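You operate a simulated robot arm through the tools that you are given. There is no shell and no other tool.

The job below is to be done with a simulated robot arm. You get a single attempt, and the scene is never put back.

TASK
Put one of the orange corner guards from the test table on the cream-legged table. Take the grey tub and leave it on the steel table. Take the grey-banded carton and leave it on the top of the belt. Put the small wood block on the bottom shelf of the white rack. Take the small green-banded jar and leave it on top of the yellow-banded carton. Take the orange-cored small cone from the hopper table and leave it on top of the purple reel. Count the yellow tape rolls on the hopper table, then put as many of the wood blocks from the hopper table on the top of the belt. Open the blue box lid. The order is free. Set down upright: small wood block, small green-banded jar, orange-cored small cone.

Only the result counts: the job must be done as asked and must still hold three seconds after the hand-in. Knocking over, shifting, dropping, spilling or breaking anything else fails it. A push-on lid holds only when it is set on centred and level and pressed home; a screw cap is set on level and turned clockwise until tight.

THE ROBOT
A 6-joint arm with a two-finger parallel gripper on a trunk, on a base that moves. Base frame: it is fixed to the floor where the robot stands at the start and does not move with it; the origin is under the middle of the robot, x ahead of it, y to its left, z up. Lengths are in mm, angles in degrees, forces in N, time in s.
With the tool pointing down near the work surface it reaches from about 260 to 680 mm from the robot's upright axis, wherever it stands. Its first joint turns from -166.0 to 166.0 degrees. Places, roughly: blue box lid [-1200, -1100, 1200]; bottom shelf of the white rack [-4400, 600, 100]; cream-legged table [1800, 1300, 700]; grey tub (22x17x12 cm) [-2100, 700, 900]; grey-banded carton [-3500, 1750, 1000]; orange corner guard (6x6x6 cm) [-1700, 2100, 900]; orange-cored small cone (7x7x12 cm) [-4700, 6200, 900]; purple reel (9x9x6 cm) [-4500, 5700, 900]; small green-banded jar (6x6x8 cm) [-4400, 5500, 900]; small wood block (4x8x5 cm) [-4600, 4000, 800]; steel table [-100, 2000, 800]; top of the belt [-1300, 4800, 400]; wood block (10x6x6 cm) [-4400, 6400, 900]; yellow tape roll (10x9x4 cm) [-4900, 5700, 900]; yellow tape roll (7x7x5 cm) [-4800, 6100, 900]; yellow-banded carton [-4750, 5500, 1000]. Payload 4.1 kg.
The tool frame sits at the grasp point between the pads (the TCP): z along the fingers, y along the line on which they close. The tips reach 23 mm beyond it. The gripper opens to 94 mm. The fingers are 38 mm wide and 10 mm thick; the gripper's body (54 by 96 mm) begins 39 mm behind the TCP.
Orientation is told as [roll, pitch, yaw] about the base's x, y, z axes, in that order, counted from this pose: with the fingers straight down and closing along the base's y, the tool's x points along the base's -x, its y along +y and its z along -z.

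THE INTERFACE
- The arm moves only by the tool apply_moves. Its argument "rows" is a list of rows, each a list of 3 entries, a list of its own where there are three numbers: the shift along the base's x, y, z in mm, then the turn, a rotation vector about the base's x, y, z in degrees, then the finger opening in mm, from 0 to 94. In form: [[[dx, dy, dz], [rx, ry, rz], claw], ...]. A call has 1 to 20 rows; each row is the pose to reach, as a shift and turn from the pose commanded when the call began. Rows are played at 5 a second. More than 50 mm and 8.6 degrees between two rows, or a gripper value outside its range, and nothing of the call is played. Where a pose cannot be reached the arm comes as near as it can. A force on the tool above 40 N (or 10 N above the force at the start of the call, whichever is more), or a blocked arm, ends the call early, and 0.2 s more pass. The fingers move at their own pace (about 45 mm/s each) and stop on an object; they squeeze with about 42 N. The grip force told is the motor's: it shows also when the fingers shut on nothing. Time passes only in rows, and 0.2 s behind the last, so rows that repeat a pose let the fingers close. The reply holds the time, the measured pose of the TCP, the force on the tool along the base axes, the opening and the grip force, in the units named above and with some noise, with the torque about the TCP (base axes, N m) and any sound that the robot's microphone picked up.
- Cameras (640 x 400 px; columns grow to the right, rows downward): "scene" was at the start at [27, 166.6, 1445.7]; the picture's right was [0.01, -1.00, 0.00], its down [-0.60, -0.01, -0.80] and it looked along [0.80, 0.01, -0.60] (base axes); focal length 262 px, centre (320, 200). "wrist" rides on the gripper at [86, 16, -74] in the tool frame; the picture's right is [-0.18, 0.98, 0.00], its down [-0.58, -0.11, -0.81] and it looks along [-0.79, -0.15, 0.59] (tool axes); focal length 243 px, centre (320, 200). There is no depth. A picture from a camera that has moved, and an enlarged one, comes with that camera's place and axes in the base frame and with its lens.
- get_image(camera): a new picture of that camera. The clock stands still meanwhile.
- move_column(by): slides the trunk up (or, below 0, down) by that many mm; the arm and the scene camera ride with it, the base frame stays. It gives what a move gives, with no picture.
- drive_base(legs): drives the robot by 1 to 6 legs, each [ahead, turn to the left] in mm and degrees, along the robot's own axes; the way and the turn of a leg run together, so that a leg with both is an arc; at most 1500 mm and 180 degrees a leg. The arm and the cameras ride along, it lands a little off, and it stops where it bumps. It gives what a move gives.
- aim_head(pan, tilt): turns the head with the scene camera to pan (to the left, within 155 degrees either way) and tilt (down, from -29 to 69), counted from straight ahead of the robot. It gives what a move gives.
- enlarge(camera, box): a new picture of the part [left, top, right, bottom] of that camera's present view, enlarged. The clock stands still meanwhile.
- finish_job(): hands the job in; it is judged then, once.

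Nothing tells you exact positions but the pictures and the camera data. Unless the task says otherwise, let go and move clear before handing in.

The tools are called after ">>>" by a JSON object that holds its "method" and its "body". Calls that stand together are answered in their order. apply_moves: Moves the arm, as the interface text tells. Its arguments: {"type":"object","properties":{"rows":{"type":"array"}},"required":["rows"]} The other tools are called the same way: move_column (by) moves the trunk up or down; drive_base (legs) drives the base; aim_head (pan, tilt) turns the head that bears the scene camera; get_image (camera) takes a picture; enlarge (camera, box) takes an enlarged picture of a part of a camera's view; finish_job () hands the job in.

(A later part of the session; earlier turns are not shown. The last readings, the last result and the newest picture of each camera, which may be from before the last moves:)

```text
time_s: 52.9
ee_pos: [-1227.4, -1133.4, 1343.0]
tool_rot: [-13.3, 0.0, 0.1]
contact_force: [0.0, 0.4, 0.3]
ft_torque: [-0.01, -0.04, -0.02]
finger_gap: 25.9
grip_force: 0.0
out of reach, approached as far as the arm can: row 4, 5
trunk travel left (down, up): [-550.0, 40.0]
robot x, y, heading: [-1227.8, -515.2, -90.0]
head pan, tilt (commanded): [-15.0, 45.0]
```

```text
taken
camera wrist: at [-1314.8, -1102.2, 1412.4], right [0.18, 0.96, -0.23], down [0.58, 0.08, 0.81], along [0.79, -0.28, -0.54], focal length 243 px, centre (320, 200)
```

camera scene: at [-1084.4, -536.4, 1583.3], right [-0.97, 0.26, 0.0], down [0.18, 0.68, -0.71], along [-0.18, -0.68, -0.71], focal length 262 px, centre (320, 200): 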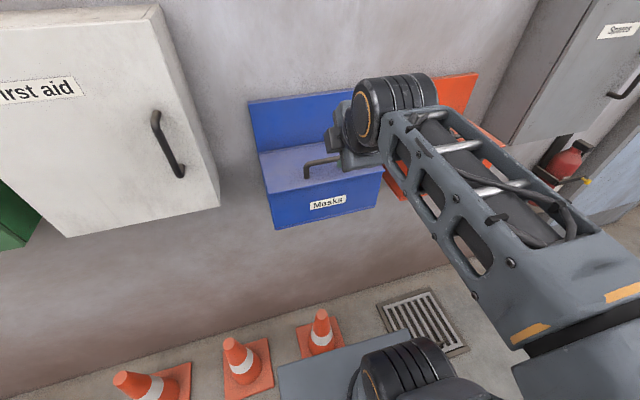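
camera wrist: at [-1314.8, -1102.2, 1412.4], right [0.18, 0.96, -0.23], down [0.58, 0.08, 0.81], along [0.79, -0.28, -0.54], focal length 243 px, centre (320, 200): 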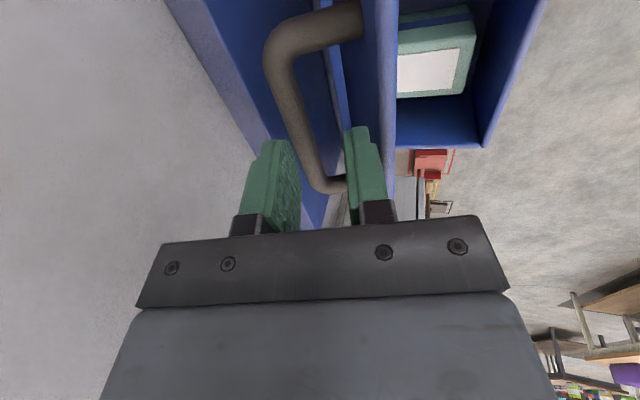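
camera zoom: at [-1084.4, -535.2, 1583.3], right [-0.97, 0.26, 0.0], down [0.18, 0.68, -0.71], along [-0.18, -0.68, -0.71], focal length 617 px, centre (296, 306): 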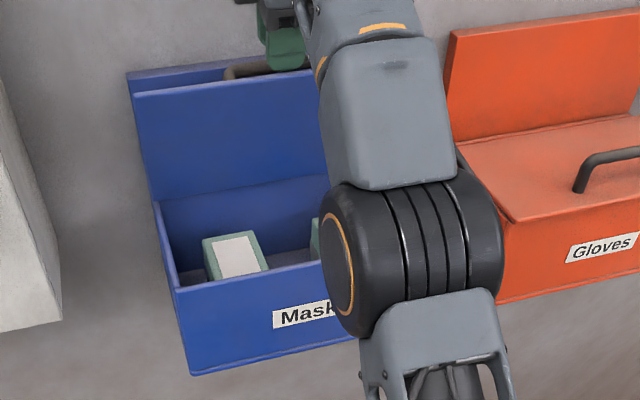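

The lid stays open by itself. The arm is near its ceiling, so I'll raise the trunk the last 40 mm to clear the lid edge, then pull away from the wall.

>>> {"method": "move_column", "body": {"by": 40}}

>>> {"method": "apply_moves", "body": {"rows": [[[0, 10, 2], [0, 0, 0], 26], [[0, 40, 2], [0, 0, 0], 26], [[0, 80, 2], [0, 0, 0], 26], [[0, 120, 0], [0, 0, 0], 26], [[0, 160, 0], [0, 0, 0], 26], [[0, 200, 0], [0, 0, 0], 26]]}}

>>> {"method": "get_image", "body": {"camera": "scene"}}

>>> {"method": "get_image", "body": {"camera": "wrist"}}

```text
time_s: 53.7
ee_pos: [-1228.3, -1135.0, 1383.1]
tool_rot: [-13.3, 0.0, -0.1]
contact_force: [0.2, 0.3, -0.4]
ft_torque: [-0.01, 0.02, 0.02]
finger_gap: 26.0
grip_force: 0.0
trunk travel left (down, up): [-590.0, 0.0]
robot x, y, heading: [-1229.3, -517.5, -90.1]
head pan, tilt (commanded): [-15.0, 45.0]
```

```text
time_s: 55.1
ee_pos: [-1229.3, -933.1, 1380.6]
tool_rot: [-13.3, 0.0, 0.0]
contact_force: [-0.1, -0.3, 1.1]
ft_torque: [-0.01, 0.0, -0.02]
finger_gap: 26.0
grip_force: 0.0
trunk travel left (down, up): [-590.0, 0.0]
robot x, y, heading: [-1231.3, -515.9, -89.8]
head pan, tilt (commanded): [-15.0, 45.0]
```

```text
taken
camera scene: at [-1084.4, -535.3, 1623.3], right [-0.97, 0.26, 0.0], down [0.18, 0.68, -0.71], along [-0.18, -0.68, -0.71], focal length 262 px, centre (320, 200)
```

scene: 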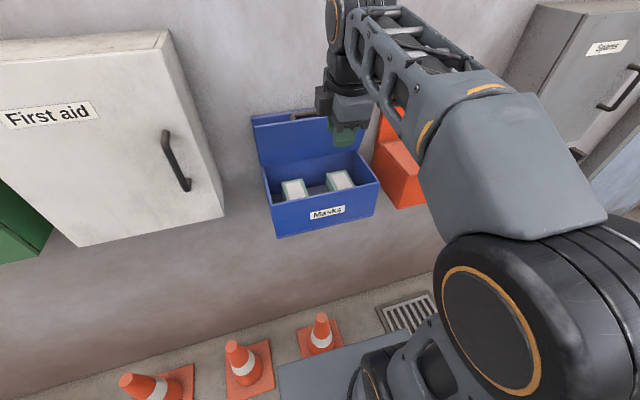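

```text
taken
camera wrist: at [-1315.9, -901.7, 1450.9], right [0.18, 0.96, -0.23], down [0.58, 0.08, 0.81], along [0.79, -0.28, -0.54], focal length 243 px, centre (320, 200)
```

wrist: 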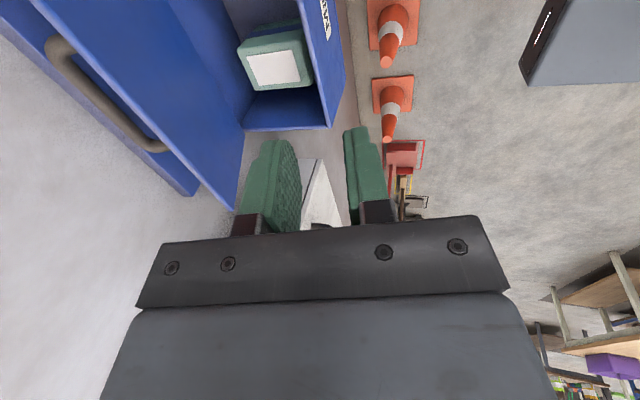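

The blue lid is standing open. Next I'll straighten and tuck the arm, back away from the wall, and drive to the near side of the first cream table where the grey tub is.

>>> {"method": "apply_moves", "body": {"rows": [[[0, 25, 0], [4.5, 0, 0], 60], [[0, 50, -10], [9, 0, 0], 94], [[0, 80, -20], [13.3, 0, 0], 94]]}}

>>> {"method": "drive_base", "body": {"legs": [[-300, 0], [0, -115.6], [960, 0], [0, -64.4]]}}

>>> {"method": "aim_head", "body": {"pan": 0, "tilt": 40}}

>>> {"method": "get_image", "body": {"camera": "scene"}}

```text
time_s: 55.9
ee_pos: [-1227.1, -854.8, 1362.5]
tool_rot: [0.1, 0.0, 0.0]
contact_force: [-0.8, -0.5, 0.7]
ft_torque: [0.04, 0.03, -0.01]
finger_gap: 94.2
grip_force: 0.0
trunk travel left (down, up): [-590.0, 0.0]
robot x, y, heading: [-1231.9, -519.6, -90.0]
head pan, tilt (commanded): [-15.0, 45.0]
```

```text
time_s: 70.2
ee_pos: [-2100.8, 527.0, 1363.0]
tool_rot: [0.1, 0.0, 179.9]
contact_force: [0.7, -0.1, -1.0]
ft_torque: [0.02, 0.01, 0.0]
finger_gap: 93.9
grip_force: 0.2
trunk travel left (down, up): [-590.0, 0.0]
robot x, y, heading: [-2098.7, 189.0, 90.0]
head pan, tilt (commanded): [-15.0, 45.0]
```

```text
time_s: 71.0
ee_pos: [-2100.5, 527.3, 1362.3]
tool_rot: [0.0, 0.1, 179.9]
contact_force: [0.2, 1.1, 0.7]
ft_torque: [0.0, 0.0, 0.01]
finger_gap: 94.0
grip_force: 0.1
trunk travel left (down, up): [-590.0, 0.0]
robot x, y, heading: [-2098.9, 189.3, 90.3]
head pan, tilt (commanded): [0.0, 40.0]
```

```text
taken
camera scene: at [-2265.5, 213.5, 1630.5], right [1.0, 0.0, 0.0], down [0.0, -0.64, -0.77], along [0.0, 0.77, -0.64], focal length 262 px, centre (320, 200)
```

scene: 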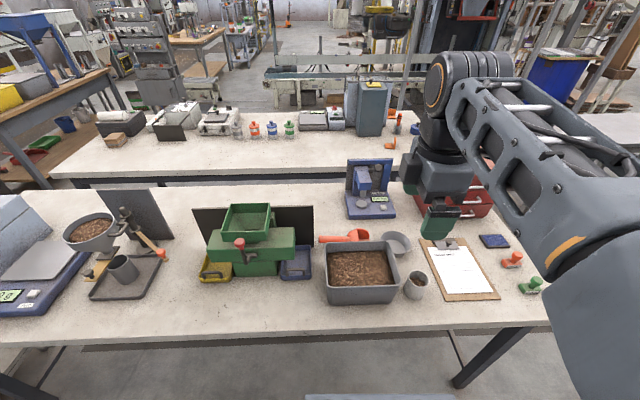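

The grey tub in front is filled with brown granules, so it has to be carried level and pinched by a wall. I'll zoom in to judge the rim and fill level.

>>> {"method": "enlarge", "body": {"camera": "scene", "box": [300, 210, 460, 310]}}

>>> {"method": "get_image", "body": {"camera": "wrist"}}

>>> {"method": "enlarge", "body": {"camera": "scene", "box": [340, 60, 480, 160]}}

```text
4.00 times, centred on (380, 260) of scene
camera zoom: at [-2265.5, 213.5, 1630.5], right [1.0, 0.0, 0.0], down [0.0, -0.64, -0.77], along [0.0, 0.77, -0.64], focal length 1049 px, centre (80, -40)
```

zoom: 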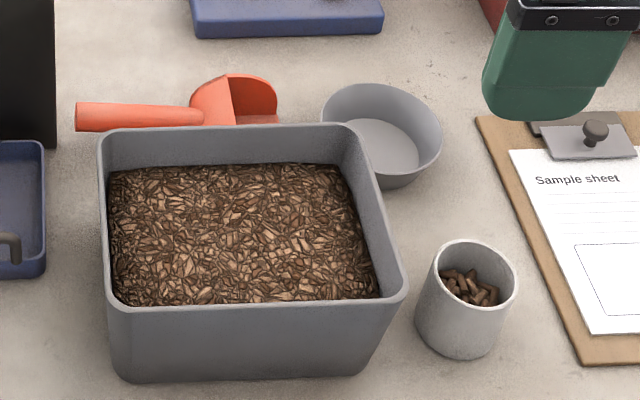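

```text
taken
camera wrist: at [-2014.6, 510.0, 1437.2], right [-0.19, -0.98, 0.0], down [-0.58, 0.11, 0.81], along [-0.79, 0.15, -0.59], focal length 243 px, centre (320, 200)
```

wrist: 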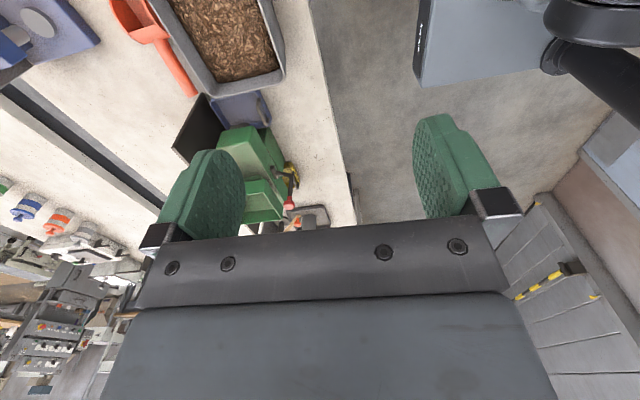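

```text
4.00 times, centred on (410, 110) of scene
camera zoom: at [-2265.5, 213.5, 1630.5], right [1.0, 0.0, 0.0], down [0.0, -0.64, -0.77], along [0.0, 0.77, -0.64], focal length 1049 px, centre (-40, 560)
```

zoom: 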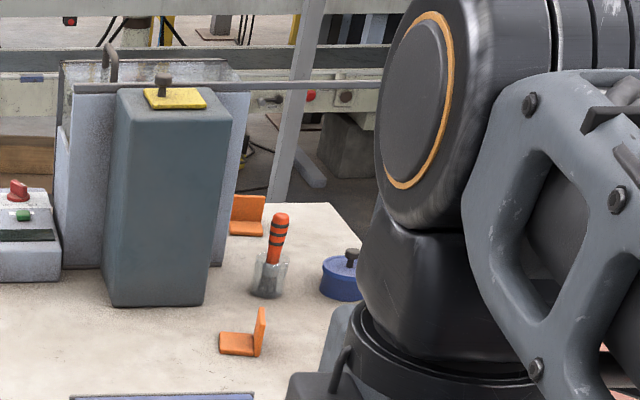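

The tub's rim looks to be around z 930 with the fill about 25–30 mm below it, front wall near y 640–655. I'll lower the trunk to working height and measure again more closely.

>>> {"method": "move_column", "body": {"by": -270}}

>>> {"method": "aim_head", "body": {"pan": -20, "tilt": 50}}

>>> {"method": "get_image", "body": {"camera": "scene"}}

>>> {"method": "get_image", "body": {"camera": "wrist"}}

```text
time_s: 73.7
ee_pos: [-2099.9, 526.5, 1092.3]
tool_rot: [0.0, 0.0, 179.8]
contact_force: [0.3, -0.3, -0.1]
ft_torque: [-0.02, -0.03, -0.01]
finger_gap: 94.2
grip_force: 0.0
trunk travel left (down, up): [-320.0, 270.0]
robot x, y, heading: [-2099.3, 188.6, 90.0]
head pan, tilt (commanded): [0.0, 40.0]
```

```text
time_s: 74.5
ee_pos: [-2101.6, 527.5, 1092.6]
tool_rot: [0.0, 0.0, 179.9]
contact_force: [0.3, -0.2, 1.3]
ft_torque: [0.01, 0.0, 0.02]
finger_gap: 93.9
grip_force: 0.1
trunk travel left (down, up): [-320.0, 270.0]
robot x, y, heading: [-2099.6, 193.5, 90.1]
head pan, tilt (commanded): [-20.0, 50.0]
```

```text
taken
camera scene: at [-2239.2, 200.9, 1346.4], right [0.94, -0.34, 0.0], down [-0.26, -0.72, -0.64], along [0.22, 0.6, -0.77], focal length 262 px, centre (320, 200)
```

scene: 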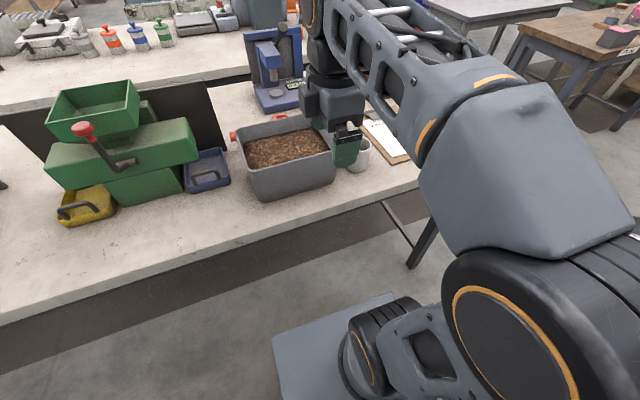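

```text
taken
camera wrist: at [-2014.7, 510.0, 1167.2], right [-0.19, -0.98, 0.0], down [-0.58, 0.11, 0.81], along [-0.79, 0.15, -0.59], focal length 243 px, centre (320, 200)
```

wrist: 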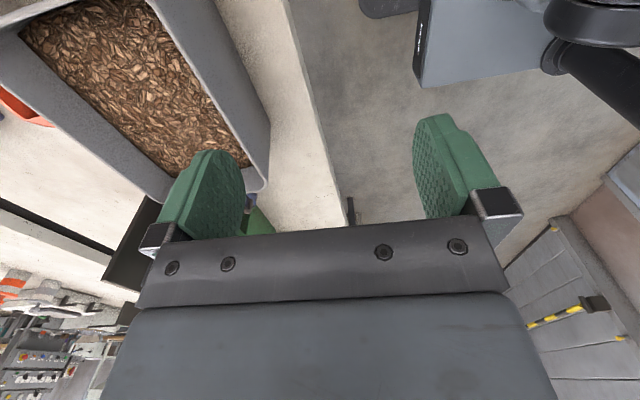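

Triangulating from two heights gives: rim z ≈ 1000, front wall y ≈ 606–616, tub centre x ≈ -2143. I'll move above the front wall's middle and look again before going down.

>>> {"method": "apply_moves", "body": {"rows": [[[-15, 28, -5], [0, 0, 0], 94], [[-30, 56, -15], [0, 0, 0], 94], [[-42, 84, -28], [0, 0, 0], 94], [[-42, 84, -32], [0, 0, 0], 94]]}}

>>> {"method": "get_image", "body": {"camera": "wrist"}}

>>> {"method": "get_image", "body": {"camera": "scene"}}

```text
time_s: 75.5
ee_pos: [-2142.2, 611.8, 1060.6]
tool_rot: [0.0, 0.0, 179.9]
contact_force: [-0.1, 0.1, 0.6]
ft_torque: [-0.01, 0.0, 0.01]
finger_gap: 94.1
grip_force: 0.0
trunk travel left (down, up): [-320.0, 270.0]
robot x, y, heading: [-2098.0, 191.1, 89.9]
head pan, tilt (commanded): [-20.0, 50.0]
```

```text
taken
camera wrist: at [-2056.3, 594.6, 1135.2], right [-0.19, -0.98, 0.0], down [-0.58, 0.11, 0.81], along [-0.79, 0.15, -0.59], focal length 243 px, centre (320, 200)
```

wrist: 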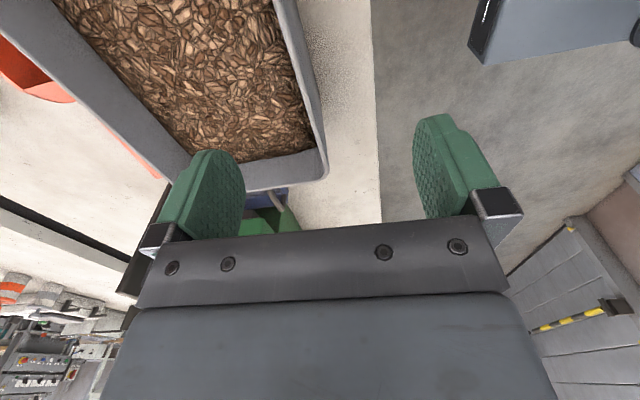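

```text
taken
camera scene: at [-2239.3, 201.2, 1346.3], right [0.94, -0.34, 0.0], down [-0.26, -0.72, -0.64], along [0.22, 0.6, -0.77], focal length 262 px, centre (320, 200)
```

scene: 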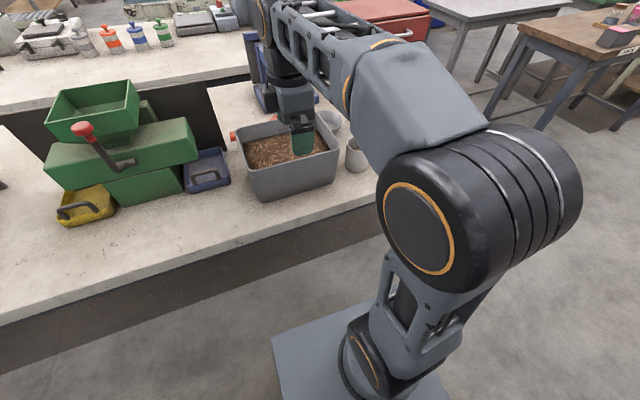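

I'll enlarge both views to pin down the rim height and wall line more precisely.

>>> {"method": "enlarge", "body": {"camera": "wrist", "box": [220, 40, 400, 240]}}

>>> {"method": "enlarge", "body": {"camera": "scene", "box": [220, 90, 380, 210]}}

```text
2.00 times, centred on (310, 140) of wrist
camera zoom: at [-2056.3, 594.6, 1135.2], right [-0.19, -0.98, 0.0], down [-0.58, 0.11, 0.81], along [-0.79, 0.15, -0.59], focal length 485 px, centre (340, 320)
```

zoom: 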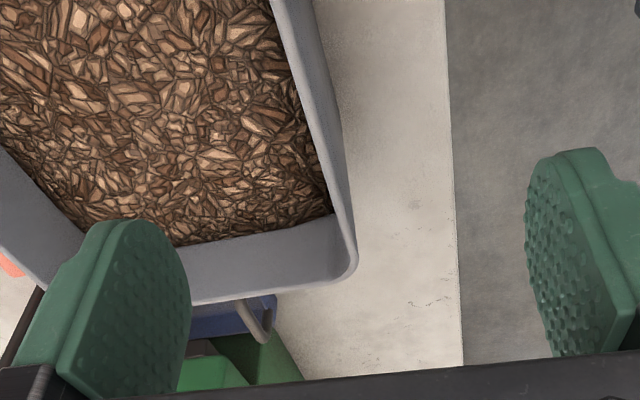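

```text
3.33 times, centred on (300, 150) of scene
camera zoom: at [-2239.3, 201.2, 1346.3], right [0.94, -0.34, 0.0], down [-0.26, -0.72, -0.64], along [0.22, 0.6, -0.77], focal length 874 px, centre (387, 367)
```

zoom: 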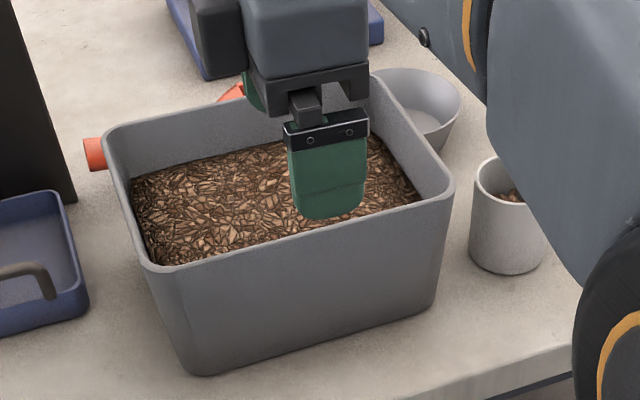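

Rim is about z 972 with the front wall centred near y 627. I'll descend with fingers straddling the front wall, and check before closing.

>>> {"method": "apply_moves", "body": {"rows": [[[2, 8, -25], [0, 0, 0], 94], [[2, 15, -50], [0, 0, 0], 94], [[2, 15, -75], [0, 0, 0], 80], [[2, 15, -88], [0, 0, 0], 60]]}}

>>> {"method": "get_image", "body": {"camera": "wrist"}}

>>> {"method": "enlarge", "body": {"camera": "scene", "box": [220, 90, 380, 210]}}

```text
time_s: 76.5
ee_pos: [-2141.0, 626.5, 972.1]
tool_rot: [0.0, -0.1, 179.9]
contact_force: [0.9, -0.5, -0.5]
ft_torque: [-0.01, -0.02, -0.01]
finger_gap: 60.0
grip_force: 0.0
trunk travel left (down, up): [-320.0, 270.0]
robot x, y, heading: [-2097.7, 190.3, 90.3]
head pan, tilt (commanded): [-20.0, 50.0]
```

```text
taken
camera wrist: at [-2054.8, 609.1, 1047.0], right [-0.19, -0.98, 0.0], down [-0.58, 0.11, 0.81], along [-0.79, 0.15, -0.59], focal length 243 px, centre (320, 200)
```

wrist: 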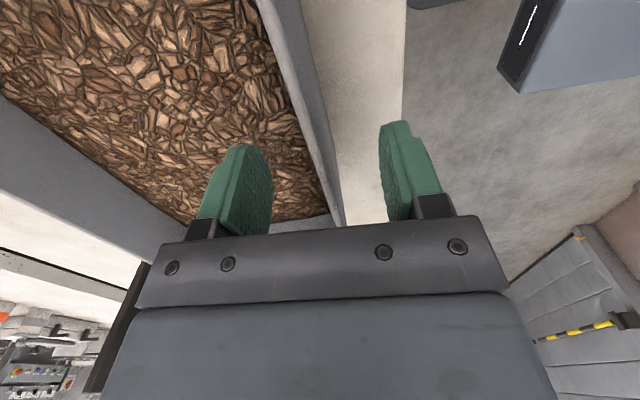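

```text
3.33 times, centred on (300, 150) of scene
camera zoom: at [-2239.2, 200.9, 1346.4], right [0.94, -0.34, 0.0], down [-0.26, -0.72, -0.64], along [0.22, 0.6, -0.77], focal length 874 px, centre (387, 367)
```

zoom: 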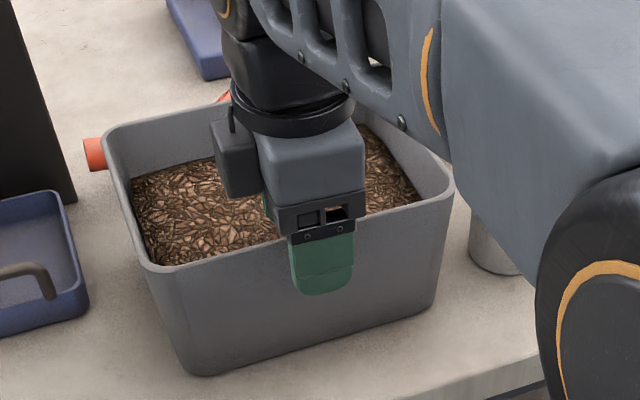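

The wall is centred between the fingers. I'll go down another 9 mm and close.

>>> {"method": "apply_moves", "body": {"rows": [[[0, 0, -5], [0, 0, 0], 60], [[0, 0, -9], [0, 0, 0], 50], [[0, 0, -9], [0, 0, 0], 25], [[0, 0, -9], [0, 0, 0], 0], [[0, 0, -9], [0, 0, 0], 0], [[0, 0, -9], [0, 0, 0], 0]]}}

>>> {"method": "get_image", "body": {"camera": "wrist"}}

>>> {"method": "enlarge", "body": {"camera": "scene", "box": [220, 90, 380, 210]}}

```text
time_s: 77.9
ee_pos: [-2139.8, 626.9, 965.0]
tool_rot: [-0.2, -0.1, 180.0]
contact_force: [0.8, 2.3, 3.8]
ft_torque: [1.23, -0.07, -0.09]
finger_gap: 6.2
grip_force: 42.4
trunk travel left (down, up): [-320.0, 270.0]
robot x, y, heading: [-2098.2, 187.3, 90.2]
head pan, tilt (commanded): [-20.0, 50.0]
```

```text
taken
camera wrist: at [-2054.7, 609.3, 1039.1], right [-0.19, -0.98, 0.0], down [-0.58, 0.11, 0.81], along [-0.79, 0.15, -0.59], focal length 243 px, centre (320, 200)
```

wrist: 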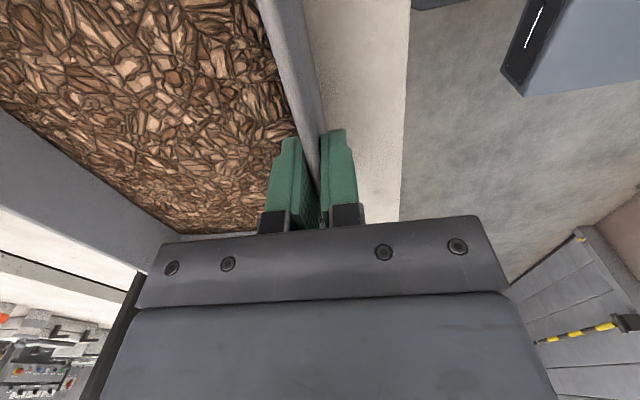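

```text
3.33 times, centred on (300, 150) of scene
camera zoom: at [-2239.1, 200.9, 1346.5], right [0.94, -0.34, 0.0], down [-0.26, -0.72, -0.64], along [0.22, 0.6, -0.77], focal length 874 px, centre (387, 367)
```

zoom: 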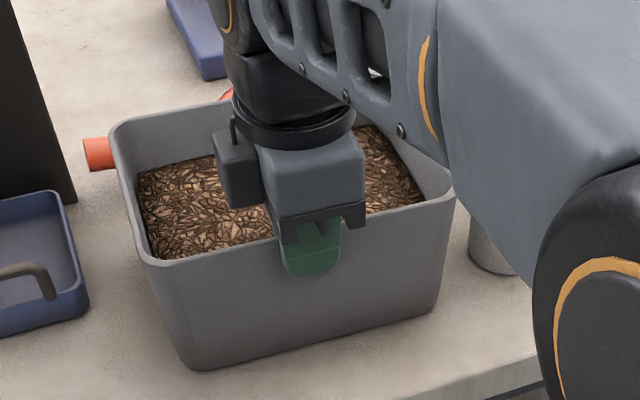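

Gripped at a 6 mm wall. I'll try a small slow lift and watch force and tilt.

>>> {"method": "apply_moves", "body": {"rows": [[[0, 0, 3], [0, 0, 0], 0], [[0, 0, 6], [0, 0, 0], 0], [[0, 0, 10], [0, 0, 0], 0], [[0, 0, 15], [0, 0, 0], 0], [[0, 0, 15], [0, 0, 0], 0]]}}

>>> {"method": "enlarge", "body": {"camera": "scene", "box": [220, 90, 380, 210]}}

>>> {"method": "get_image", "body": {"camera": "wrist"}}

```text
time_s: 79.1
ee_pos: [-2140.7, 626.1, 978.2]
tool_rot: [0.1, 0.0, 179.9]
contact_force: [0.1, 0.5, -3.0]
ft_torque: [-0.28, 0.01, -0.05]
finger_gap: 4.8
grip_force: 41.8
trunk travel left (down, up): [-320.0, 270.0]
robot x, y, heading: [-2098.0, 192.2, 90.2]
head pan, tilt (commanded): [-20.0, 50.0]
```

```text
3.33 times, centred on (300, 150) of scene
camera zoom: at [-2239.2, 201.1, 1346.3], right [0.94, -0.34, 0.0], down [-0.26, -0.72, -0.64], along [0.22, 0.6, -0.77], focal length 874 px, centre (387, 367)
```

zoom: 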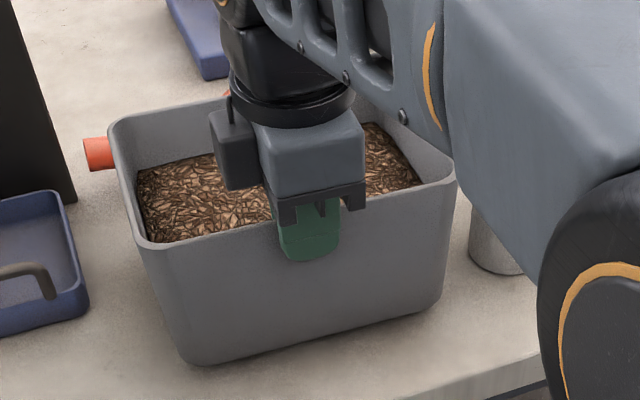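

```text
taken
camera wrist: at [-2054.8, 609.1, 1053.0], right [-0.19, -0.98, 0.0], down [-0.58, 0.11, 0.81], along [-0.79, 0.15, -0.59], focal length 243 px, centre (320, 200)
```

wrist: 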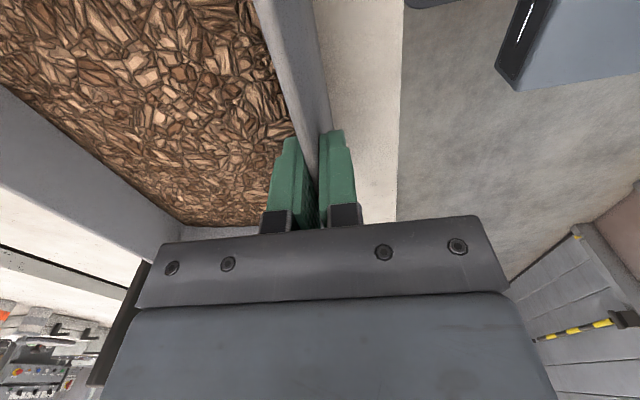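

The load is light (a few N). I'll continue lifting to see it come free.

>>> {"method": "apply_moves", "body": {"rows": [[[0, 0, 6], [0, 0, 0], 0], [[0, 0, 12], [0, 0, 0], 0], [[0, 0, 20], [0, 0, 0], 0], [[0, 0, 28], [0, 0, 0], 0], [[0, 0, 28], [0, 0, 0], 0]]}}

>>> {"method": "enlarge", "body": {"camera": "scene", "box": [220, 90, 380, 210]}}

>>> {"method": "get_image", "body": {"camera": "wrist"}}

```text
time_s: 80.3
ee_pos: [-2140.1, 627.3, 1007.4]
tool_rot: [0.0, 0.0, 180.0]
contact_force: [0.2, 0.2, -3.8]
ft_torque: [-0.32, 0.0, -0.01]
finger_gap: 4.9
grip_force: 42.2
trunk travel left (down, up): [-320.0, 270.0]
robot x, y, heading: [-2098.5, 190.9, 90.3]
head pan, tilt (commanded): [-20.0, 50.0]
```

```text
3.33 times, centred on (300, 150) of scene
camera zoom: at [-2239.2, 201.2, 1346.3], right [0.94, -0.34, 0.0], down [-0.26, -0.72, -0.64], along [0.22, 0.6, -0.77], focal length 874 px, centre (387, 367)
```

zoom: 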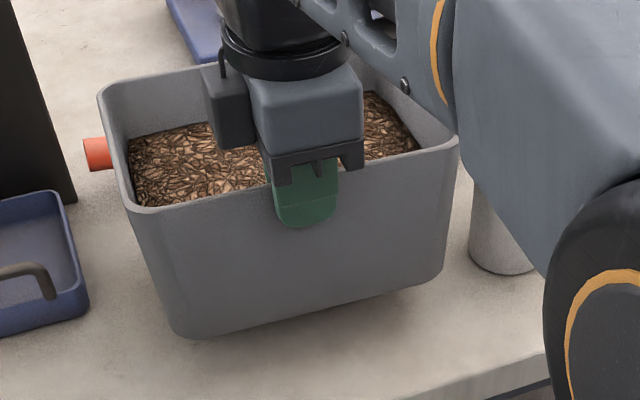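

```text
taken
camera wrist: at [-2055.1, 609.2, 1081.4], right [-0.19, -0.98, 0.0], down [-0.58, 0.11, 0.81], along [-0.79, 0.15, -0.59], focal length 243 px, centre (320, 200)
```

wrist: 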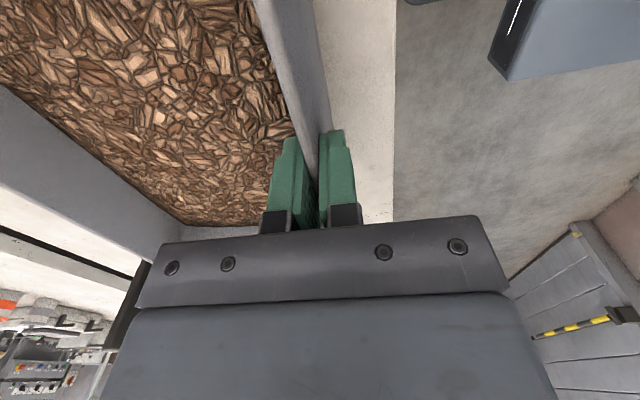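

The tub is fully lifted (about 0.4 kg) and nearly level. I'll raise it higher with the trunk, back away from the table, and look before driving toward the steel table.

>>> {"method": "move_column", "body": {"by": 110}}

>>> {"method": "drive_base", "body": {"legs": [[-300, 0]]}}

>>> {"method": "get_image", "body": {"camera": "scene"}}

>>> {"method": "get_image", "body": {"camera": "wrist"}}

```text
time_s: 81.8
ee_pos: [-2141.4, 626.5, 1117.1]
tool_rot: [0.1, 0.0, 179.9]
contact_force: [-0.7, 0.0, -4.2]
ft_torque: [-0.28, 0.01, -0.03]
finger_gap: 4.6
grip_force: 42.1
trunk travel left (down, up): [-430.0, 160.0]
robot x, y, heading: [-2095.7, 189.8, 90.0]
head pan, tilt (commanded): [-20.0, 50.0]
```

```text
time_s: 83.8
ee_pos: [-2140.7, 324.4, 1118.3]
tool_rot: [-0.1, 0.0, 179.9]
contact_force: [-0.1, 0.0, -3.6]
ft_torque: [-0.31, -0.03, 0.0]
finger_gap: 4.7
grip_force: 41.9
trunk travel left (down, up): [-430.0, 160.0]
robot x, y, heading: [-2099.1, -114.0, 90.2]
head pan, tilt (commanded): [-20.0, 50.0]
```

```text
taken
camera scene: at [-2238.8, -101.3, 1456.4], right [0.94, -0.34, 0.0], down [-0.26, -0.72, -0.64], along [0.22, 0.6, -0.77], focal length 262 px, centre (320, 200)
```

scene: 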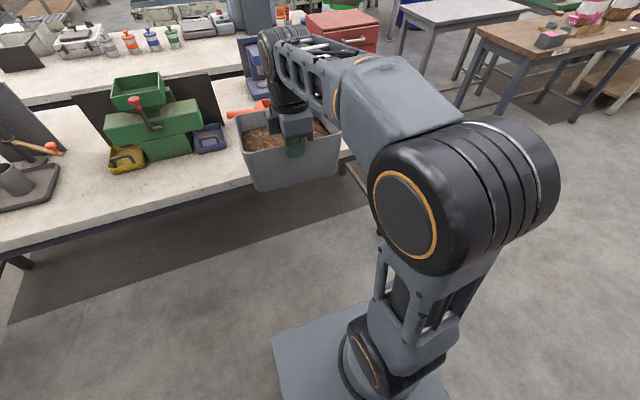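

```text
taken
camera wrist: at [-2054.4, 306.7, 1191.4], right [-0.19, -0.98, 0.0], down [-0.58, 0.11, 0.81], along [-0.79, 0.15, -0.59], focal length 243 px, centre (320, 200)
```

wrist: 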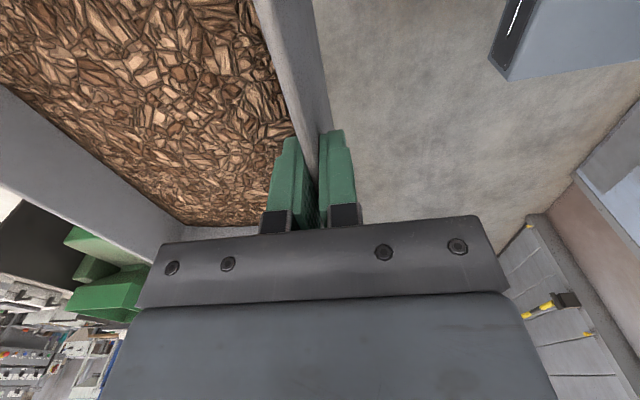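

The tub is held steady. Now I'll drive around to the corridor between the tables, stopping short to look at the steel table.

>>> {"method": "drive_base", "body": {"legs": [[0, -90], [1080, 0], [0, 90], [1000, 0]]}}

>>> {"method": "aim_head", "body": {"pan": -40, "tilt": 25}}

>>> {"method": "get_image", "body": {"camera": "scene"}}

>>> {"method": "aim_head", "body": {"pan": 30, "tilt": 25}}

>>> {"method": "get_image", "body": {"camera": "scene"}}

```text
time_s: 101.8
ee_pos: [-1050.3, 1338.7, 1116.6]
tool_rot: [0.1, 0.0, 179.8]
contact_force: [0.1, -0.2, -3.4]
ft_torque: [-0.31, 0.05, -0.02]
finger_gap: 4.8
grip_force: 42.1
trunk travel left (down, up): [-430.0, 160.0]
robot x, y, heading: [-1004.1, 900.6, 89.9]
head pan, tilt (commanded): [-20.0, 50.0]
```

```text
time_s: 102.7
ee_pos: [-1049.4, 1339.8, 1117.7]
tool_rot: [0.2, 0.1, 179.7]
contact_force: [-0.2, -0.3, -3.9]
ft_torque: [-0.31, 0.0, -0.03]
finger_gap: 4.9
grip_force: 42.4
trunk travel left (down, up): [-430.0, 160.0]
robot x, y, heading: [-1007.3, 904.0, 90.1]
head pan, tilt (commanded): [-40.0, 25.0]
```

```text
taken
camera scene: at [-1115.0, 912.1, 1493.8], right [0.77, -0.64, 0.0], down [-0.27, -0.32, -0.91], along [0.58, 0.69, -0.42], focal length 262 px, centre (320, 200)
```

scene: 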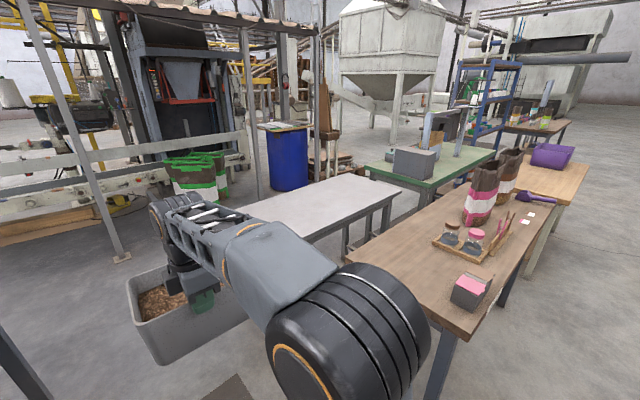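

```text
time_s: 104.2
ee_pos: [-1050.5, 1339.2, 1117.4]
tool_rot: [0.1, 0.0, 179.8]
contact_force: [0.2, -0.8, -3.4]
ft_torque: [-0.3, 0.0, 0.0]
finger_gap: 4.7
grip_force: 42.0
trunk travel left (down, up): [-430.0, 160.0]
robot x, y, heading: [-1004.8, 906.2, 90.1]
head pan, tilt (commanded): [30.0, 25.0]
```

```text
taken
camera scene: at [-1220.2, 921.3, 1493.8], right [0.87, 0.5, 0.0], down [0.21, -0.37, -0.91], along [-0.45, 0.79, -0.42], focal length 262 px, centre (320, 200)
```

scene: 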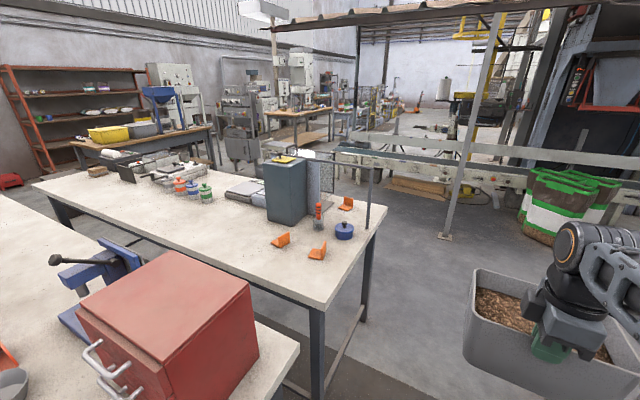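

The steel table top is empty, its near end is at about x = -620, y 1780–2240. I'll drive alongside it, then swing the arm to the right over it.

>>> {"method": "drive_base", "body": {"legs": [[1090, 0]]}}

>>> {"method": "aim_head", "body": {"pan": -80, "tilt": 40}}

>>> {"method": "get_image", "body": {"camera": "scene"}}

```text
time_s: 109.7
ee_pos: [-1040.2, 2420.5, 1117.5]
tool_rot: [0.0, 0.0, 179.3]
contact_force: [-0.2, 0.8, -4.4]
ft_torque: [-0.33, 0.02, -0.03]
finger_gap: 5.0
grip_force: 41.5
trunk travel left (down, up): [-430.0, 160.0]
robot x, y, heading: [-1000.2, 1984.6, 89.7]
head pan, tilt (commanded): [30.0, 25.0]
```

```text
time_s: 111.6
ee_pos: [-1039.7, 2419.0, 1117.1]
tool_rot: [0.1, 0.0, 179.3]
contact_force: [0.3, -0.4, -4.3]
ft_torque: [-0.35, -0.01, -0.02]
finger_gap: 4.9
grip_force: 41.8
trunk travel left (down, up): [-430.0, 160.0]
robot x, y, heading: [-1001.9, 1983.7, 89.3]
head pan, tilt (commanded): [-80.0, 40.0]
```

```text
taken
camera scene: at [-1085.8, 1937.5, 1470.5], right [0.17, -0.99, 0.0], down [-0.63, -0.11, -0.77], along [0.76, 0.13, -0.64], focal length 262 px, centre (320, 200)
```

scene: 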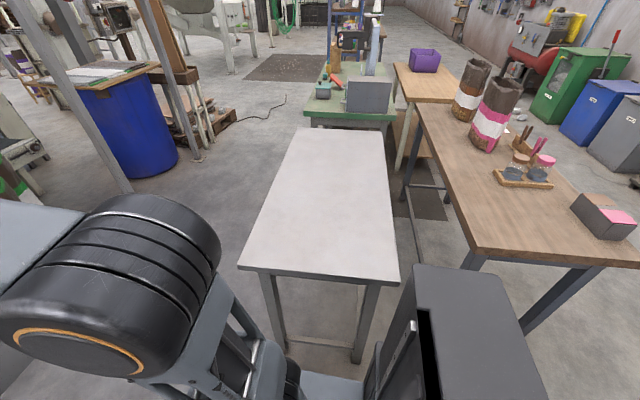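

Near end of the steel table is at x ≈ -635, y 1778–2265. I'll swing the tub around to the right in an arc, well above the table.

>>> {"method": "apply_moves", "body": {"rows": [[[21.9, 0.8, 0], [0, 0, -2.8], 0], [[43.8, 1.1, 0], [0, 0, -5.6], 0], [[87.2, -2.2, 0], [0, 0, -11.2], 0], [[130, -9.7, 0], [0, 0, -16.7], 0], [[171.8, -21.5, 0], [0, 0, -22.3], 0], [[212.1, -37.3, 0], [0, 0, -27.9], 0], [[250.6, -57.1, 0], [0, 0, -33.5], 0], [[286.9, -80.7, 0], [0, 0, -39.1], 0], [[320.6, -107.6, 0], [0, 0, -44.6], 0], [[351.4, -137.8, 0], [0, 0, -50.2], 0], [[379, -170.8, 0], [0, 0, -55.8], 0], [[403.2, -206.3, 0], [0, 0, -61.4], 0], [[423.6, -244.1, 0], [0, 0, -67], 0], [[440.2, -283.6, 0], [0, 0, -72.5], 0], [[452.7, -324.5, 0], [0, 0, -78.1], 0], [[461.1, -366.5, 0], [0, 0, -83.7], 0], [[463.5, -388, 0], [0, 0, -86.5], 0], [[465.2, -409, 0], [0, 0, -89.3], 0]]}}

>>> {"method": "get_image", "body": {"camera": "scene"}}

>>> {"method": "get_image", "body": {"camera": "wrist"}}

```text
time_s: 115.4
ee_pos: [-575.6, 2009.5, 1117.0]
tool_rot: [0.1, -0.1, 89.9]
contact_force: [0.5, 0.1, -3.8]
ft_torque: [-0.01, 0.31, 0.02]
finger_gap: 4.9
grip_force: 41.5
trunk travel left (down, up): [-430.0, 160.0]
robot x, y, heading: [-1003.2, 1983.5, 89.3]
head pan, tilt (commanded): [-80.0, 40.0]
```

```text
taken
camera scene: at [-1085.3, 1937.1, 1470.6], right [0.16, -0.99, 0.0], down [-0.63, -0.11, -0.77], along [0.76, 0.13, -0.64], focal length 262 px, centre (320, 200)
```

scene: 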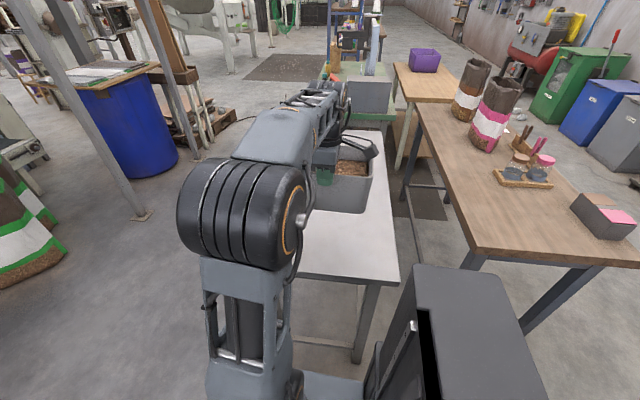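

```text
taken
camera wrist: at [-592.0, 1921.7, 1191.0], right [-0.98, 0.19, 0.0], down [0.11, 0.58, 0.81], along [0.15, 0.79, -0.59], focal length 243 px, centre (320, 200)
```

wrist: 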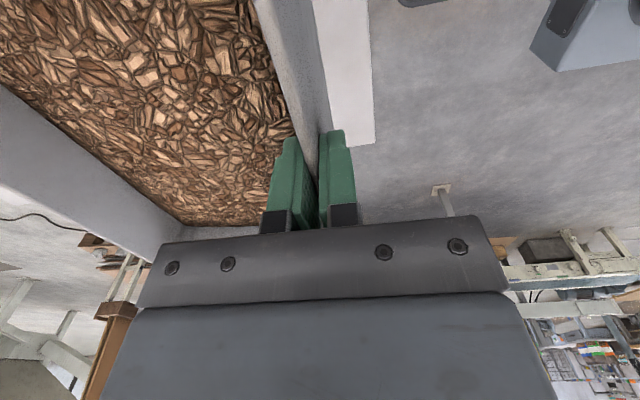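

Tub hovers over the steel table. I'll shift it 40 mm further in and descend most of the way.

>>> {"method": "apply_moves", "body": {"rows": [[[20, 0, -20], [0, 0, 0], 0], [[40, 0, -50], [0, 0, 0], 0], [[40, 0, -90], [0, 0, 0], 0], [[40, 0, -130], [0, 0, 0], 0], [[40, 0, -160], [0, 0, 0], 0], [[40, 0, -170], [0, 0, 0], 0]]}}

>>> {"method": "enlarge", "body": {"camera": "scene", "box": [230, 100, 430, 300]}}

>>> {"method": "get_image", "body": {"camera": "wrist"}}

```text
time_s: 116.8
ee_pos: [-535.0, 2010.1, 945.5]
tool_rot: [0.1, 0.1, 89.9]
contact_force: [-0.2, 0.4, -4.8]
ft_torque: [0.05, 0.3, 0.0]
finger_gap: 4.9
grip_force: 42.0
trunk travel left (down, up): [-430.0, 160.0]
robot x, y, heading: [-1000.2, 1982.6, 89.6]
head pan, tilt (commanded): [-80.0, 40.0]
```

```text
2.00 times, centred on (330, 200) of scene
camera zoom: at [-1085.1, 1937.1, 1470.6], right [0.16, -0.99, 0.0], down [-0.63, -0.11, -0.77], along [0.76, 0.13, -0.64], focal length 524 px, centre (300, 200)
```

zoom: 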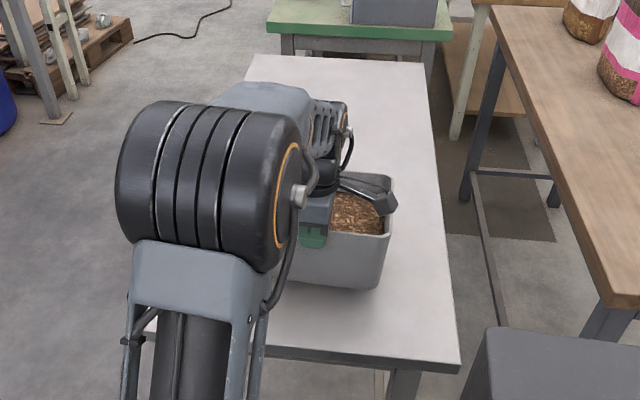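

```text
taken
camera wrist: at [-551.3, 1922.7, 1020.9], right [-0.98, 0.18, 0.0], down [0.11, 0.58, 0.81], along [0.15, 0.79, -0.59], focal length 243 px, centre (320, 200)
```

wrist: 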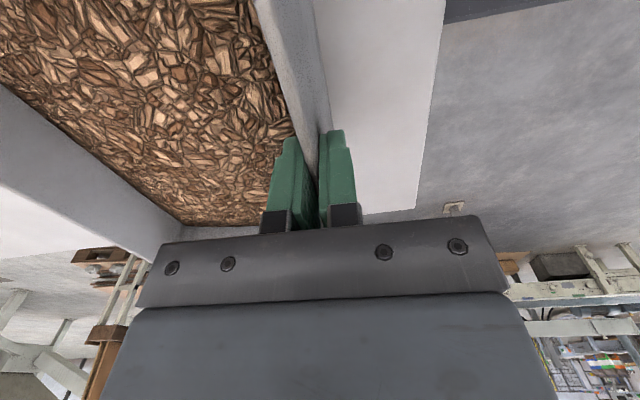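

Almost down. I'll lower in small steps until the tub's weight comes off the gripper.

>>> {"method": "apply_moves", "body": {"rows": [[[0, 0, -6], [0, 0, 0], 0], [[0, 0, -12], [0, 0, 0], 0], [[0, 0, -18], [0, 0, 0], 0]]}}

>>> {"method": "apply_moves", "body": {"rows": [[[0, 0, -4], [0, 0, 0], 0], [[0, 0, -8], [0, 0, 0], 0]]}}

```text
time_s: 117.6
ee_pos: [-535.2, 2010.8, 929.2]
tool_rot: [0.1, 0.0, 90.0]
contact_force: [-0.3, 0.4, -5.1]
ft_torque: [0.0, 0.31, 0.02]
finger_gap: 4.9
grip_force: 41.6
trunk travel left (down, up): [-430.0, 160.0]
robot x, y, heading: [-1001.5, 1982.1, 89.7]
head pan, tilt (commanded): [-80.0, 40.0]
```

```text
time_s: 118.2
ee_pos: [-534.6, 2010.9, 922.3]
tool_rot: [-0.1, 0.0, 90.1]
contact_force: [-3.1, 0.3, 5.5]
ft_torque: [-0.14, -0.93, -0.05]
finger_gap: 4.7
grip_force: 42.0
trunk travel left (down, up): [-430.0, 160.0]
robot x, y, heading: [-1003.7, 1981.4, 89.2]
head pan, tilt (commanded): [-80.0, 40.0]
```

Contact with the table. One more couple of millimetres, then open the fingers and rise straight up.

>>> {"method": "apply_moves", "body": {"rows": [[[0, 0, -2], [0, 0, 0], 0], [[0, 0, -3], [0, 0, 0], 0], [[0, 0, -3], [0, 0, 0], 8], [[0, 0, -3], [0, 0, 0], 16], [[0, 0, -3], [0, 0, 0], 26], [[0, 0, -3], [0, 0, 0], 30]]}}

>>> {"method": "get_image", "body": {"camera": "wrist"}}

```text
time_s: 119.6
ee_pos: [-534.8, 2010.4, 918.7]
tool_rot: [0.1, -0.1, 90.0]
contact_force: [0.4, 1.0, -0.4]
ft_torque: [0.01, 0.01, -0.01]
finger_gap: 30.1
grip_force: 0.1
trunk travel left (down, up): [-430.0, 160.0]
robot x, y, heading: [-1001.4, 1980.4, 89.9]
head pan, tilt (commanded): [-80.0, 40.0]
```

```text
taken
camera wrist: at [-551.2, 1922.9, 992.4], right [-0.98, 0.18, 0.0], down [0.11, 0.58, 0.81], along [0.15, 0.79, -0.59], focal length 243 px, centre (320, 200)
```

wrist: 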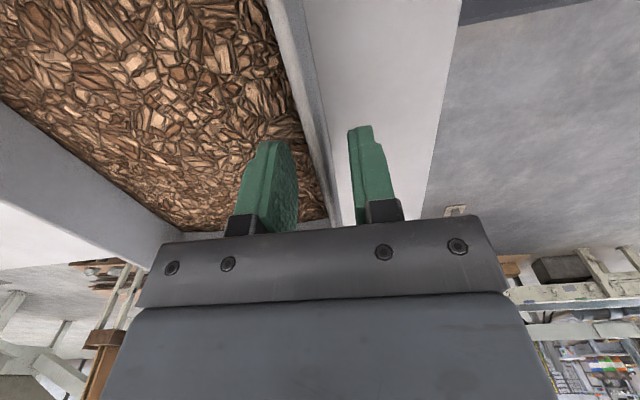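

Tub released. I'll rise straight out, then swing the arm back to the front.

>>> {"method": "apply_moves", "body": {"rows": [[[0, 0, 30], [0, 0, 0], 30], [[0, 0, 70], [0, 0, 0], 40], [[0, 0, 110], [0, 0, 0], 60], [[0, 0, 150], [0, 0, 0], 80], [[-25, 0, 175], [0, 0, 0], 94], [[-45, 15, 190], [0, 0, 0], 94]]}}

>>> {"method": "get_image", "body": {"camera": "wrist"}}

>>> {"method": "apply_moves", "body": {"rows": [[[-2, 27, 0], [0, 0, 5.6], 94], [[-10, 68, 0], [0, 0, 11.2], 94], [[-22, 109, 0], [0, 0, 16.7], 94], [[-38, 150, 0], [0, 0, 22.3], 94], [[-58, 188, 0], [0, 0, 27.9], 94], [[-82, 224, 0], [0, 0, 33.5], 94], [[-110, 258, 0], [0, 0, 39.1], 94], [[-141, 288, 0], [0, 0, 44.6], 94], [[-174, 315, 0], [0, 0, 50.2], 94], [[-210, 339, 0], [0, 0, 55.8], 94], [[-249, 359, 0], [0, 0, 61.4], 94], [[-289, 375, 0], [0, 0, 67], 94], [[-331, 387, 0], [0, 0, 72.5], 94], [[-374, 394, 0], [0, 0, 78.1], 94], [[-417, 398, 0], [0, 0, 83.7], 94], [[-450, 398, 0], [0, 0, 90], 94]]}}

>>> {"method": "aim_head", "body": {"pan": -85, "tilt": 40}}

>>> {"method": "get_image", "body": {"camera": "scene"}}

```text
time_s: 121.0
ee_pos: [-579.7, 2024.9, 1109.7]
tool_rot: [0.1, 0.0, 90.0]
contact_force: [-0.8, 0.2, 0.6]
ft_torque: [0.0, 0.0, 0.04]
finger_gap: 93.8
grip_force: 0.1
trunk travel left (down, up): [-430.0, 160.0]
robot x, y, heading: [-999.5, 1979.9, 89.4]
head pan, tilt (commanded): [-80.0, 40.0]
```

```text
taken
camera wrist: at [-596.7, 1937.0, 1183.0], right [-0.98, 0.18, 0.0], down [0.11, 0.58, 0.81], along [0.15, 0.79, -0.59], focal length 243 px, centre (320, 200)
```

wrist: 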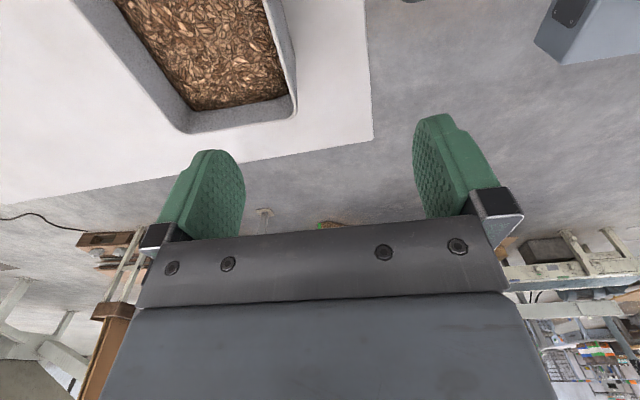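

```text
time_s: 124.4
ee_pos: [-1031.8, 2423.5, 1108.4]
tool_rot: [0.2, -0.1, -180.0]
contact_force: [-0.9, -0.2, -0.3]
ft_torque: [0.02, -0.01, 0.01]
finger_gap: 94.1
grip_force: 0.2
trunk travel left (down, up): [-430.0, 160.0]
robot x, y, heading: [-1000.9, 1982.6, 89.5]
head pan, tilt (commanded): [-80.0, 40.0]
```

```text
time_s: 125.0
ee_pos: [-1030.0, 2423.5, 1108.7]
tool_rot: [0.1, 0.0, 179.9]
contact_force: [-0.6, 0.0, 0.1]
ft_torque: [0.01, 0.01, 0.01]
finger_gap: 93.6
grip_force: 0.1
trunk travel left (down, up): [-430.0, 160.0]
robot x, y, heading: [-1005.7, 1982.2, 89.2]
head pan, tilt (commanded): [-85.0, 40.0]
```

```text
taken
camera scene: at [-1084.9, 1929.8, 1470.5], right [0.08, -1.0, 0.0], down [-0.64, -0.05, -0.77], along [0.76, 0.06, -0.64], focal length 262 px, centre (320, 200)
```

scene: 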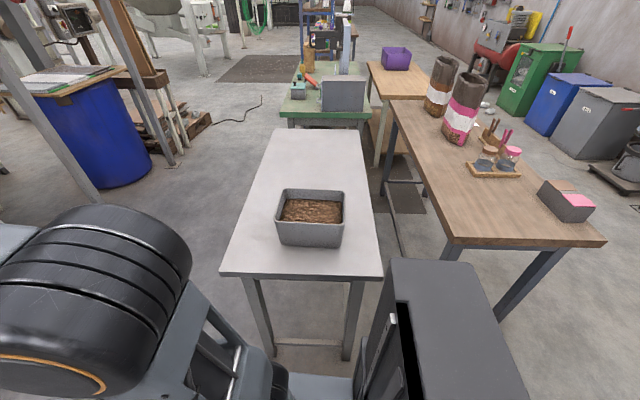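

The tub sits squarely on the steel table. Next I'll back up and turn to face the end of the second cream table, where the orange corner guards are.

>>> {"method": "drive_base", "body": {"legs": [[-310, 0], [0, 90], [100, 0]]}}

>>> {"method": "aim_head", "body": {"pan": -5, "tilt": 35}}

>>> {"method": "get_image", "body": {"camera": "scene"}}

```text
time_s: 131.7
ee_pos: [-1546.7, 1646.0, 1108.7]
tool_rot: [0.1, 0.0, -90.4]
contact_force: [-0.2, -0.9, 1.7]
ft_torque: [-0.01, 0.0, -0.05]
finger_gap: 94.1
grip_force: 0.1
trunk travel left (down, up): [-430.0, 160.0]
robot x, y, heading: [-1108.1, 1673.2, 179.2]
head pan, tilt (commanded): [-85.0, 40.0]
```

```text
time_s: 133.2
ee_pos: [-1546.3, 1647.8, 1108.5]
tool_rot: [0.1, -0.1, -90.3]
contact_force: [-0.2, -0.1, -0.2]
ft_torque: [0.02, 0.0, 0.03]
finger_gap: 94.2
grip_force: 0.0
trunk travel left (down, up): [-430.0, 160.0]
robot x, y, heading: [-1104.0, 1672.9, 179.3]
head pan, tilt (commanded): [-5.0, 35.0]
```

```text
taken
camera scene: at [-1135.3, 1512.8, 1478.1], right [0.1, 0.99, 0.0], down [0.57, -0.06, -0.82], along [-0.81, 0.08, -0.57], focal length 262 px, centre (320, 200)
```

scene: 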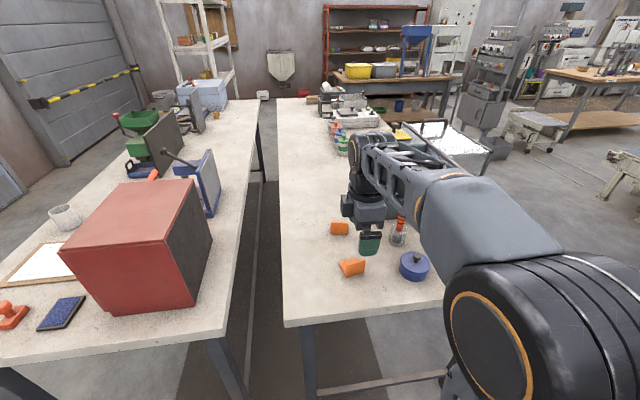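

>>> {"method": "enlarge", "body": {"camera": "scene", "box": [290, 190, 450, 320]}}

>>> {"method": "get_image", "body": {"camera": "wrist"}}

```text
3.08 times, centred on (370, 255) of scene
camera zoom: at [-1135.3, 1512.8, 1478.1], right [0.1, 0.99, 0.0], down [0.57, -0.06, -0.82], along [-0.81, 0.08, -0.57], focal length 807 px, centre (166, 31)
```

zoom: 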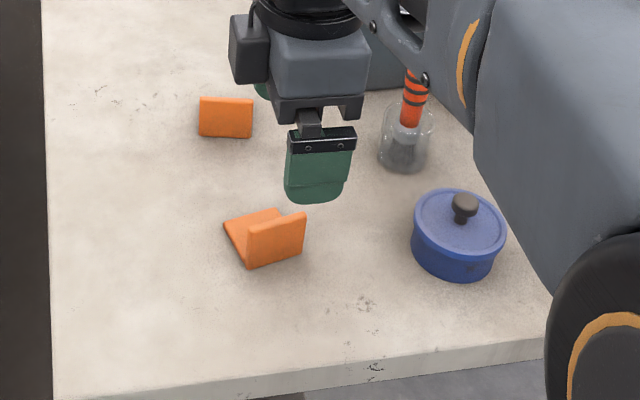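

```text
taken
camera wrist: at [-1530.3, 1731.8, 1182.6], right [0.98, -0.19, 0.0], down [-0.11, -0.58, 0.81], along [-0.15, -0.79, -0.59], focal length 243 px, centre (320, 200)
```

wrist: 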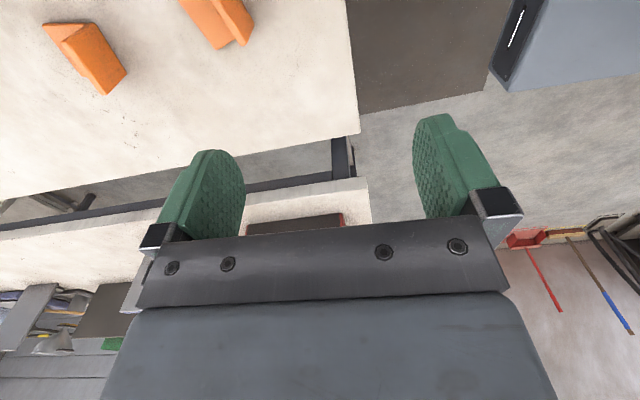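

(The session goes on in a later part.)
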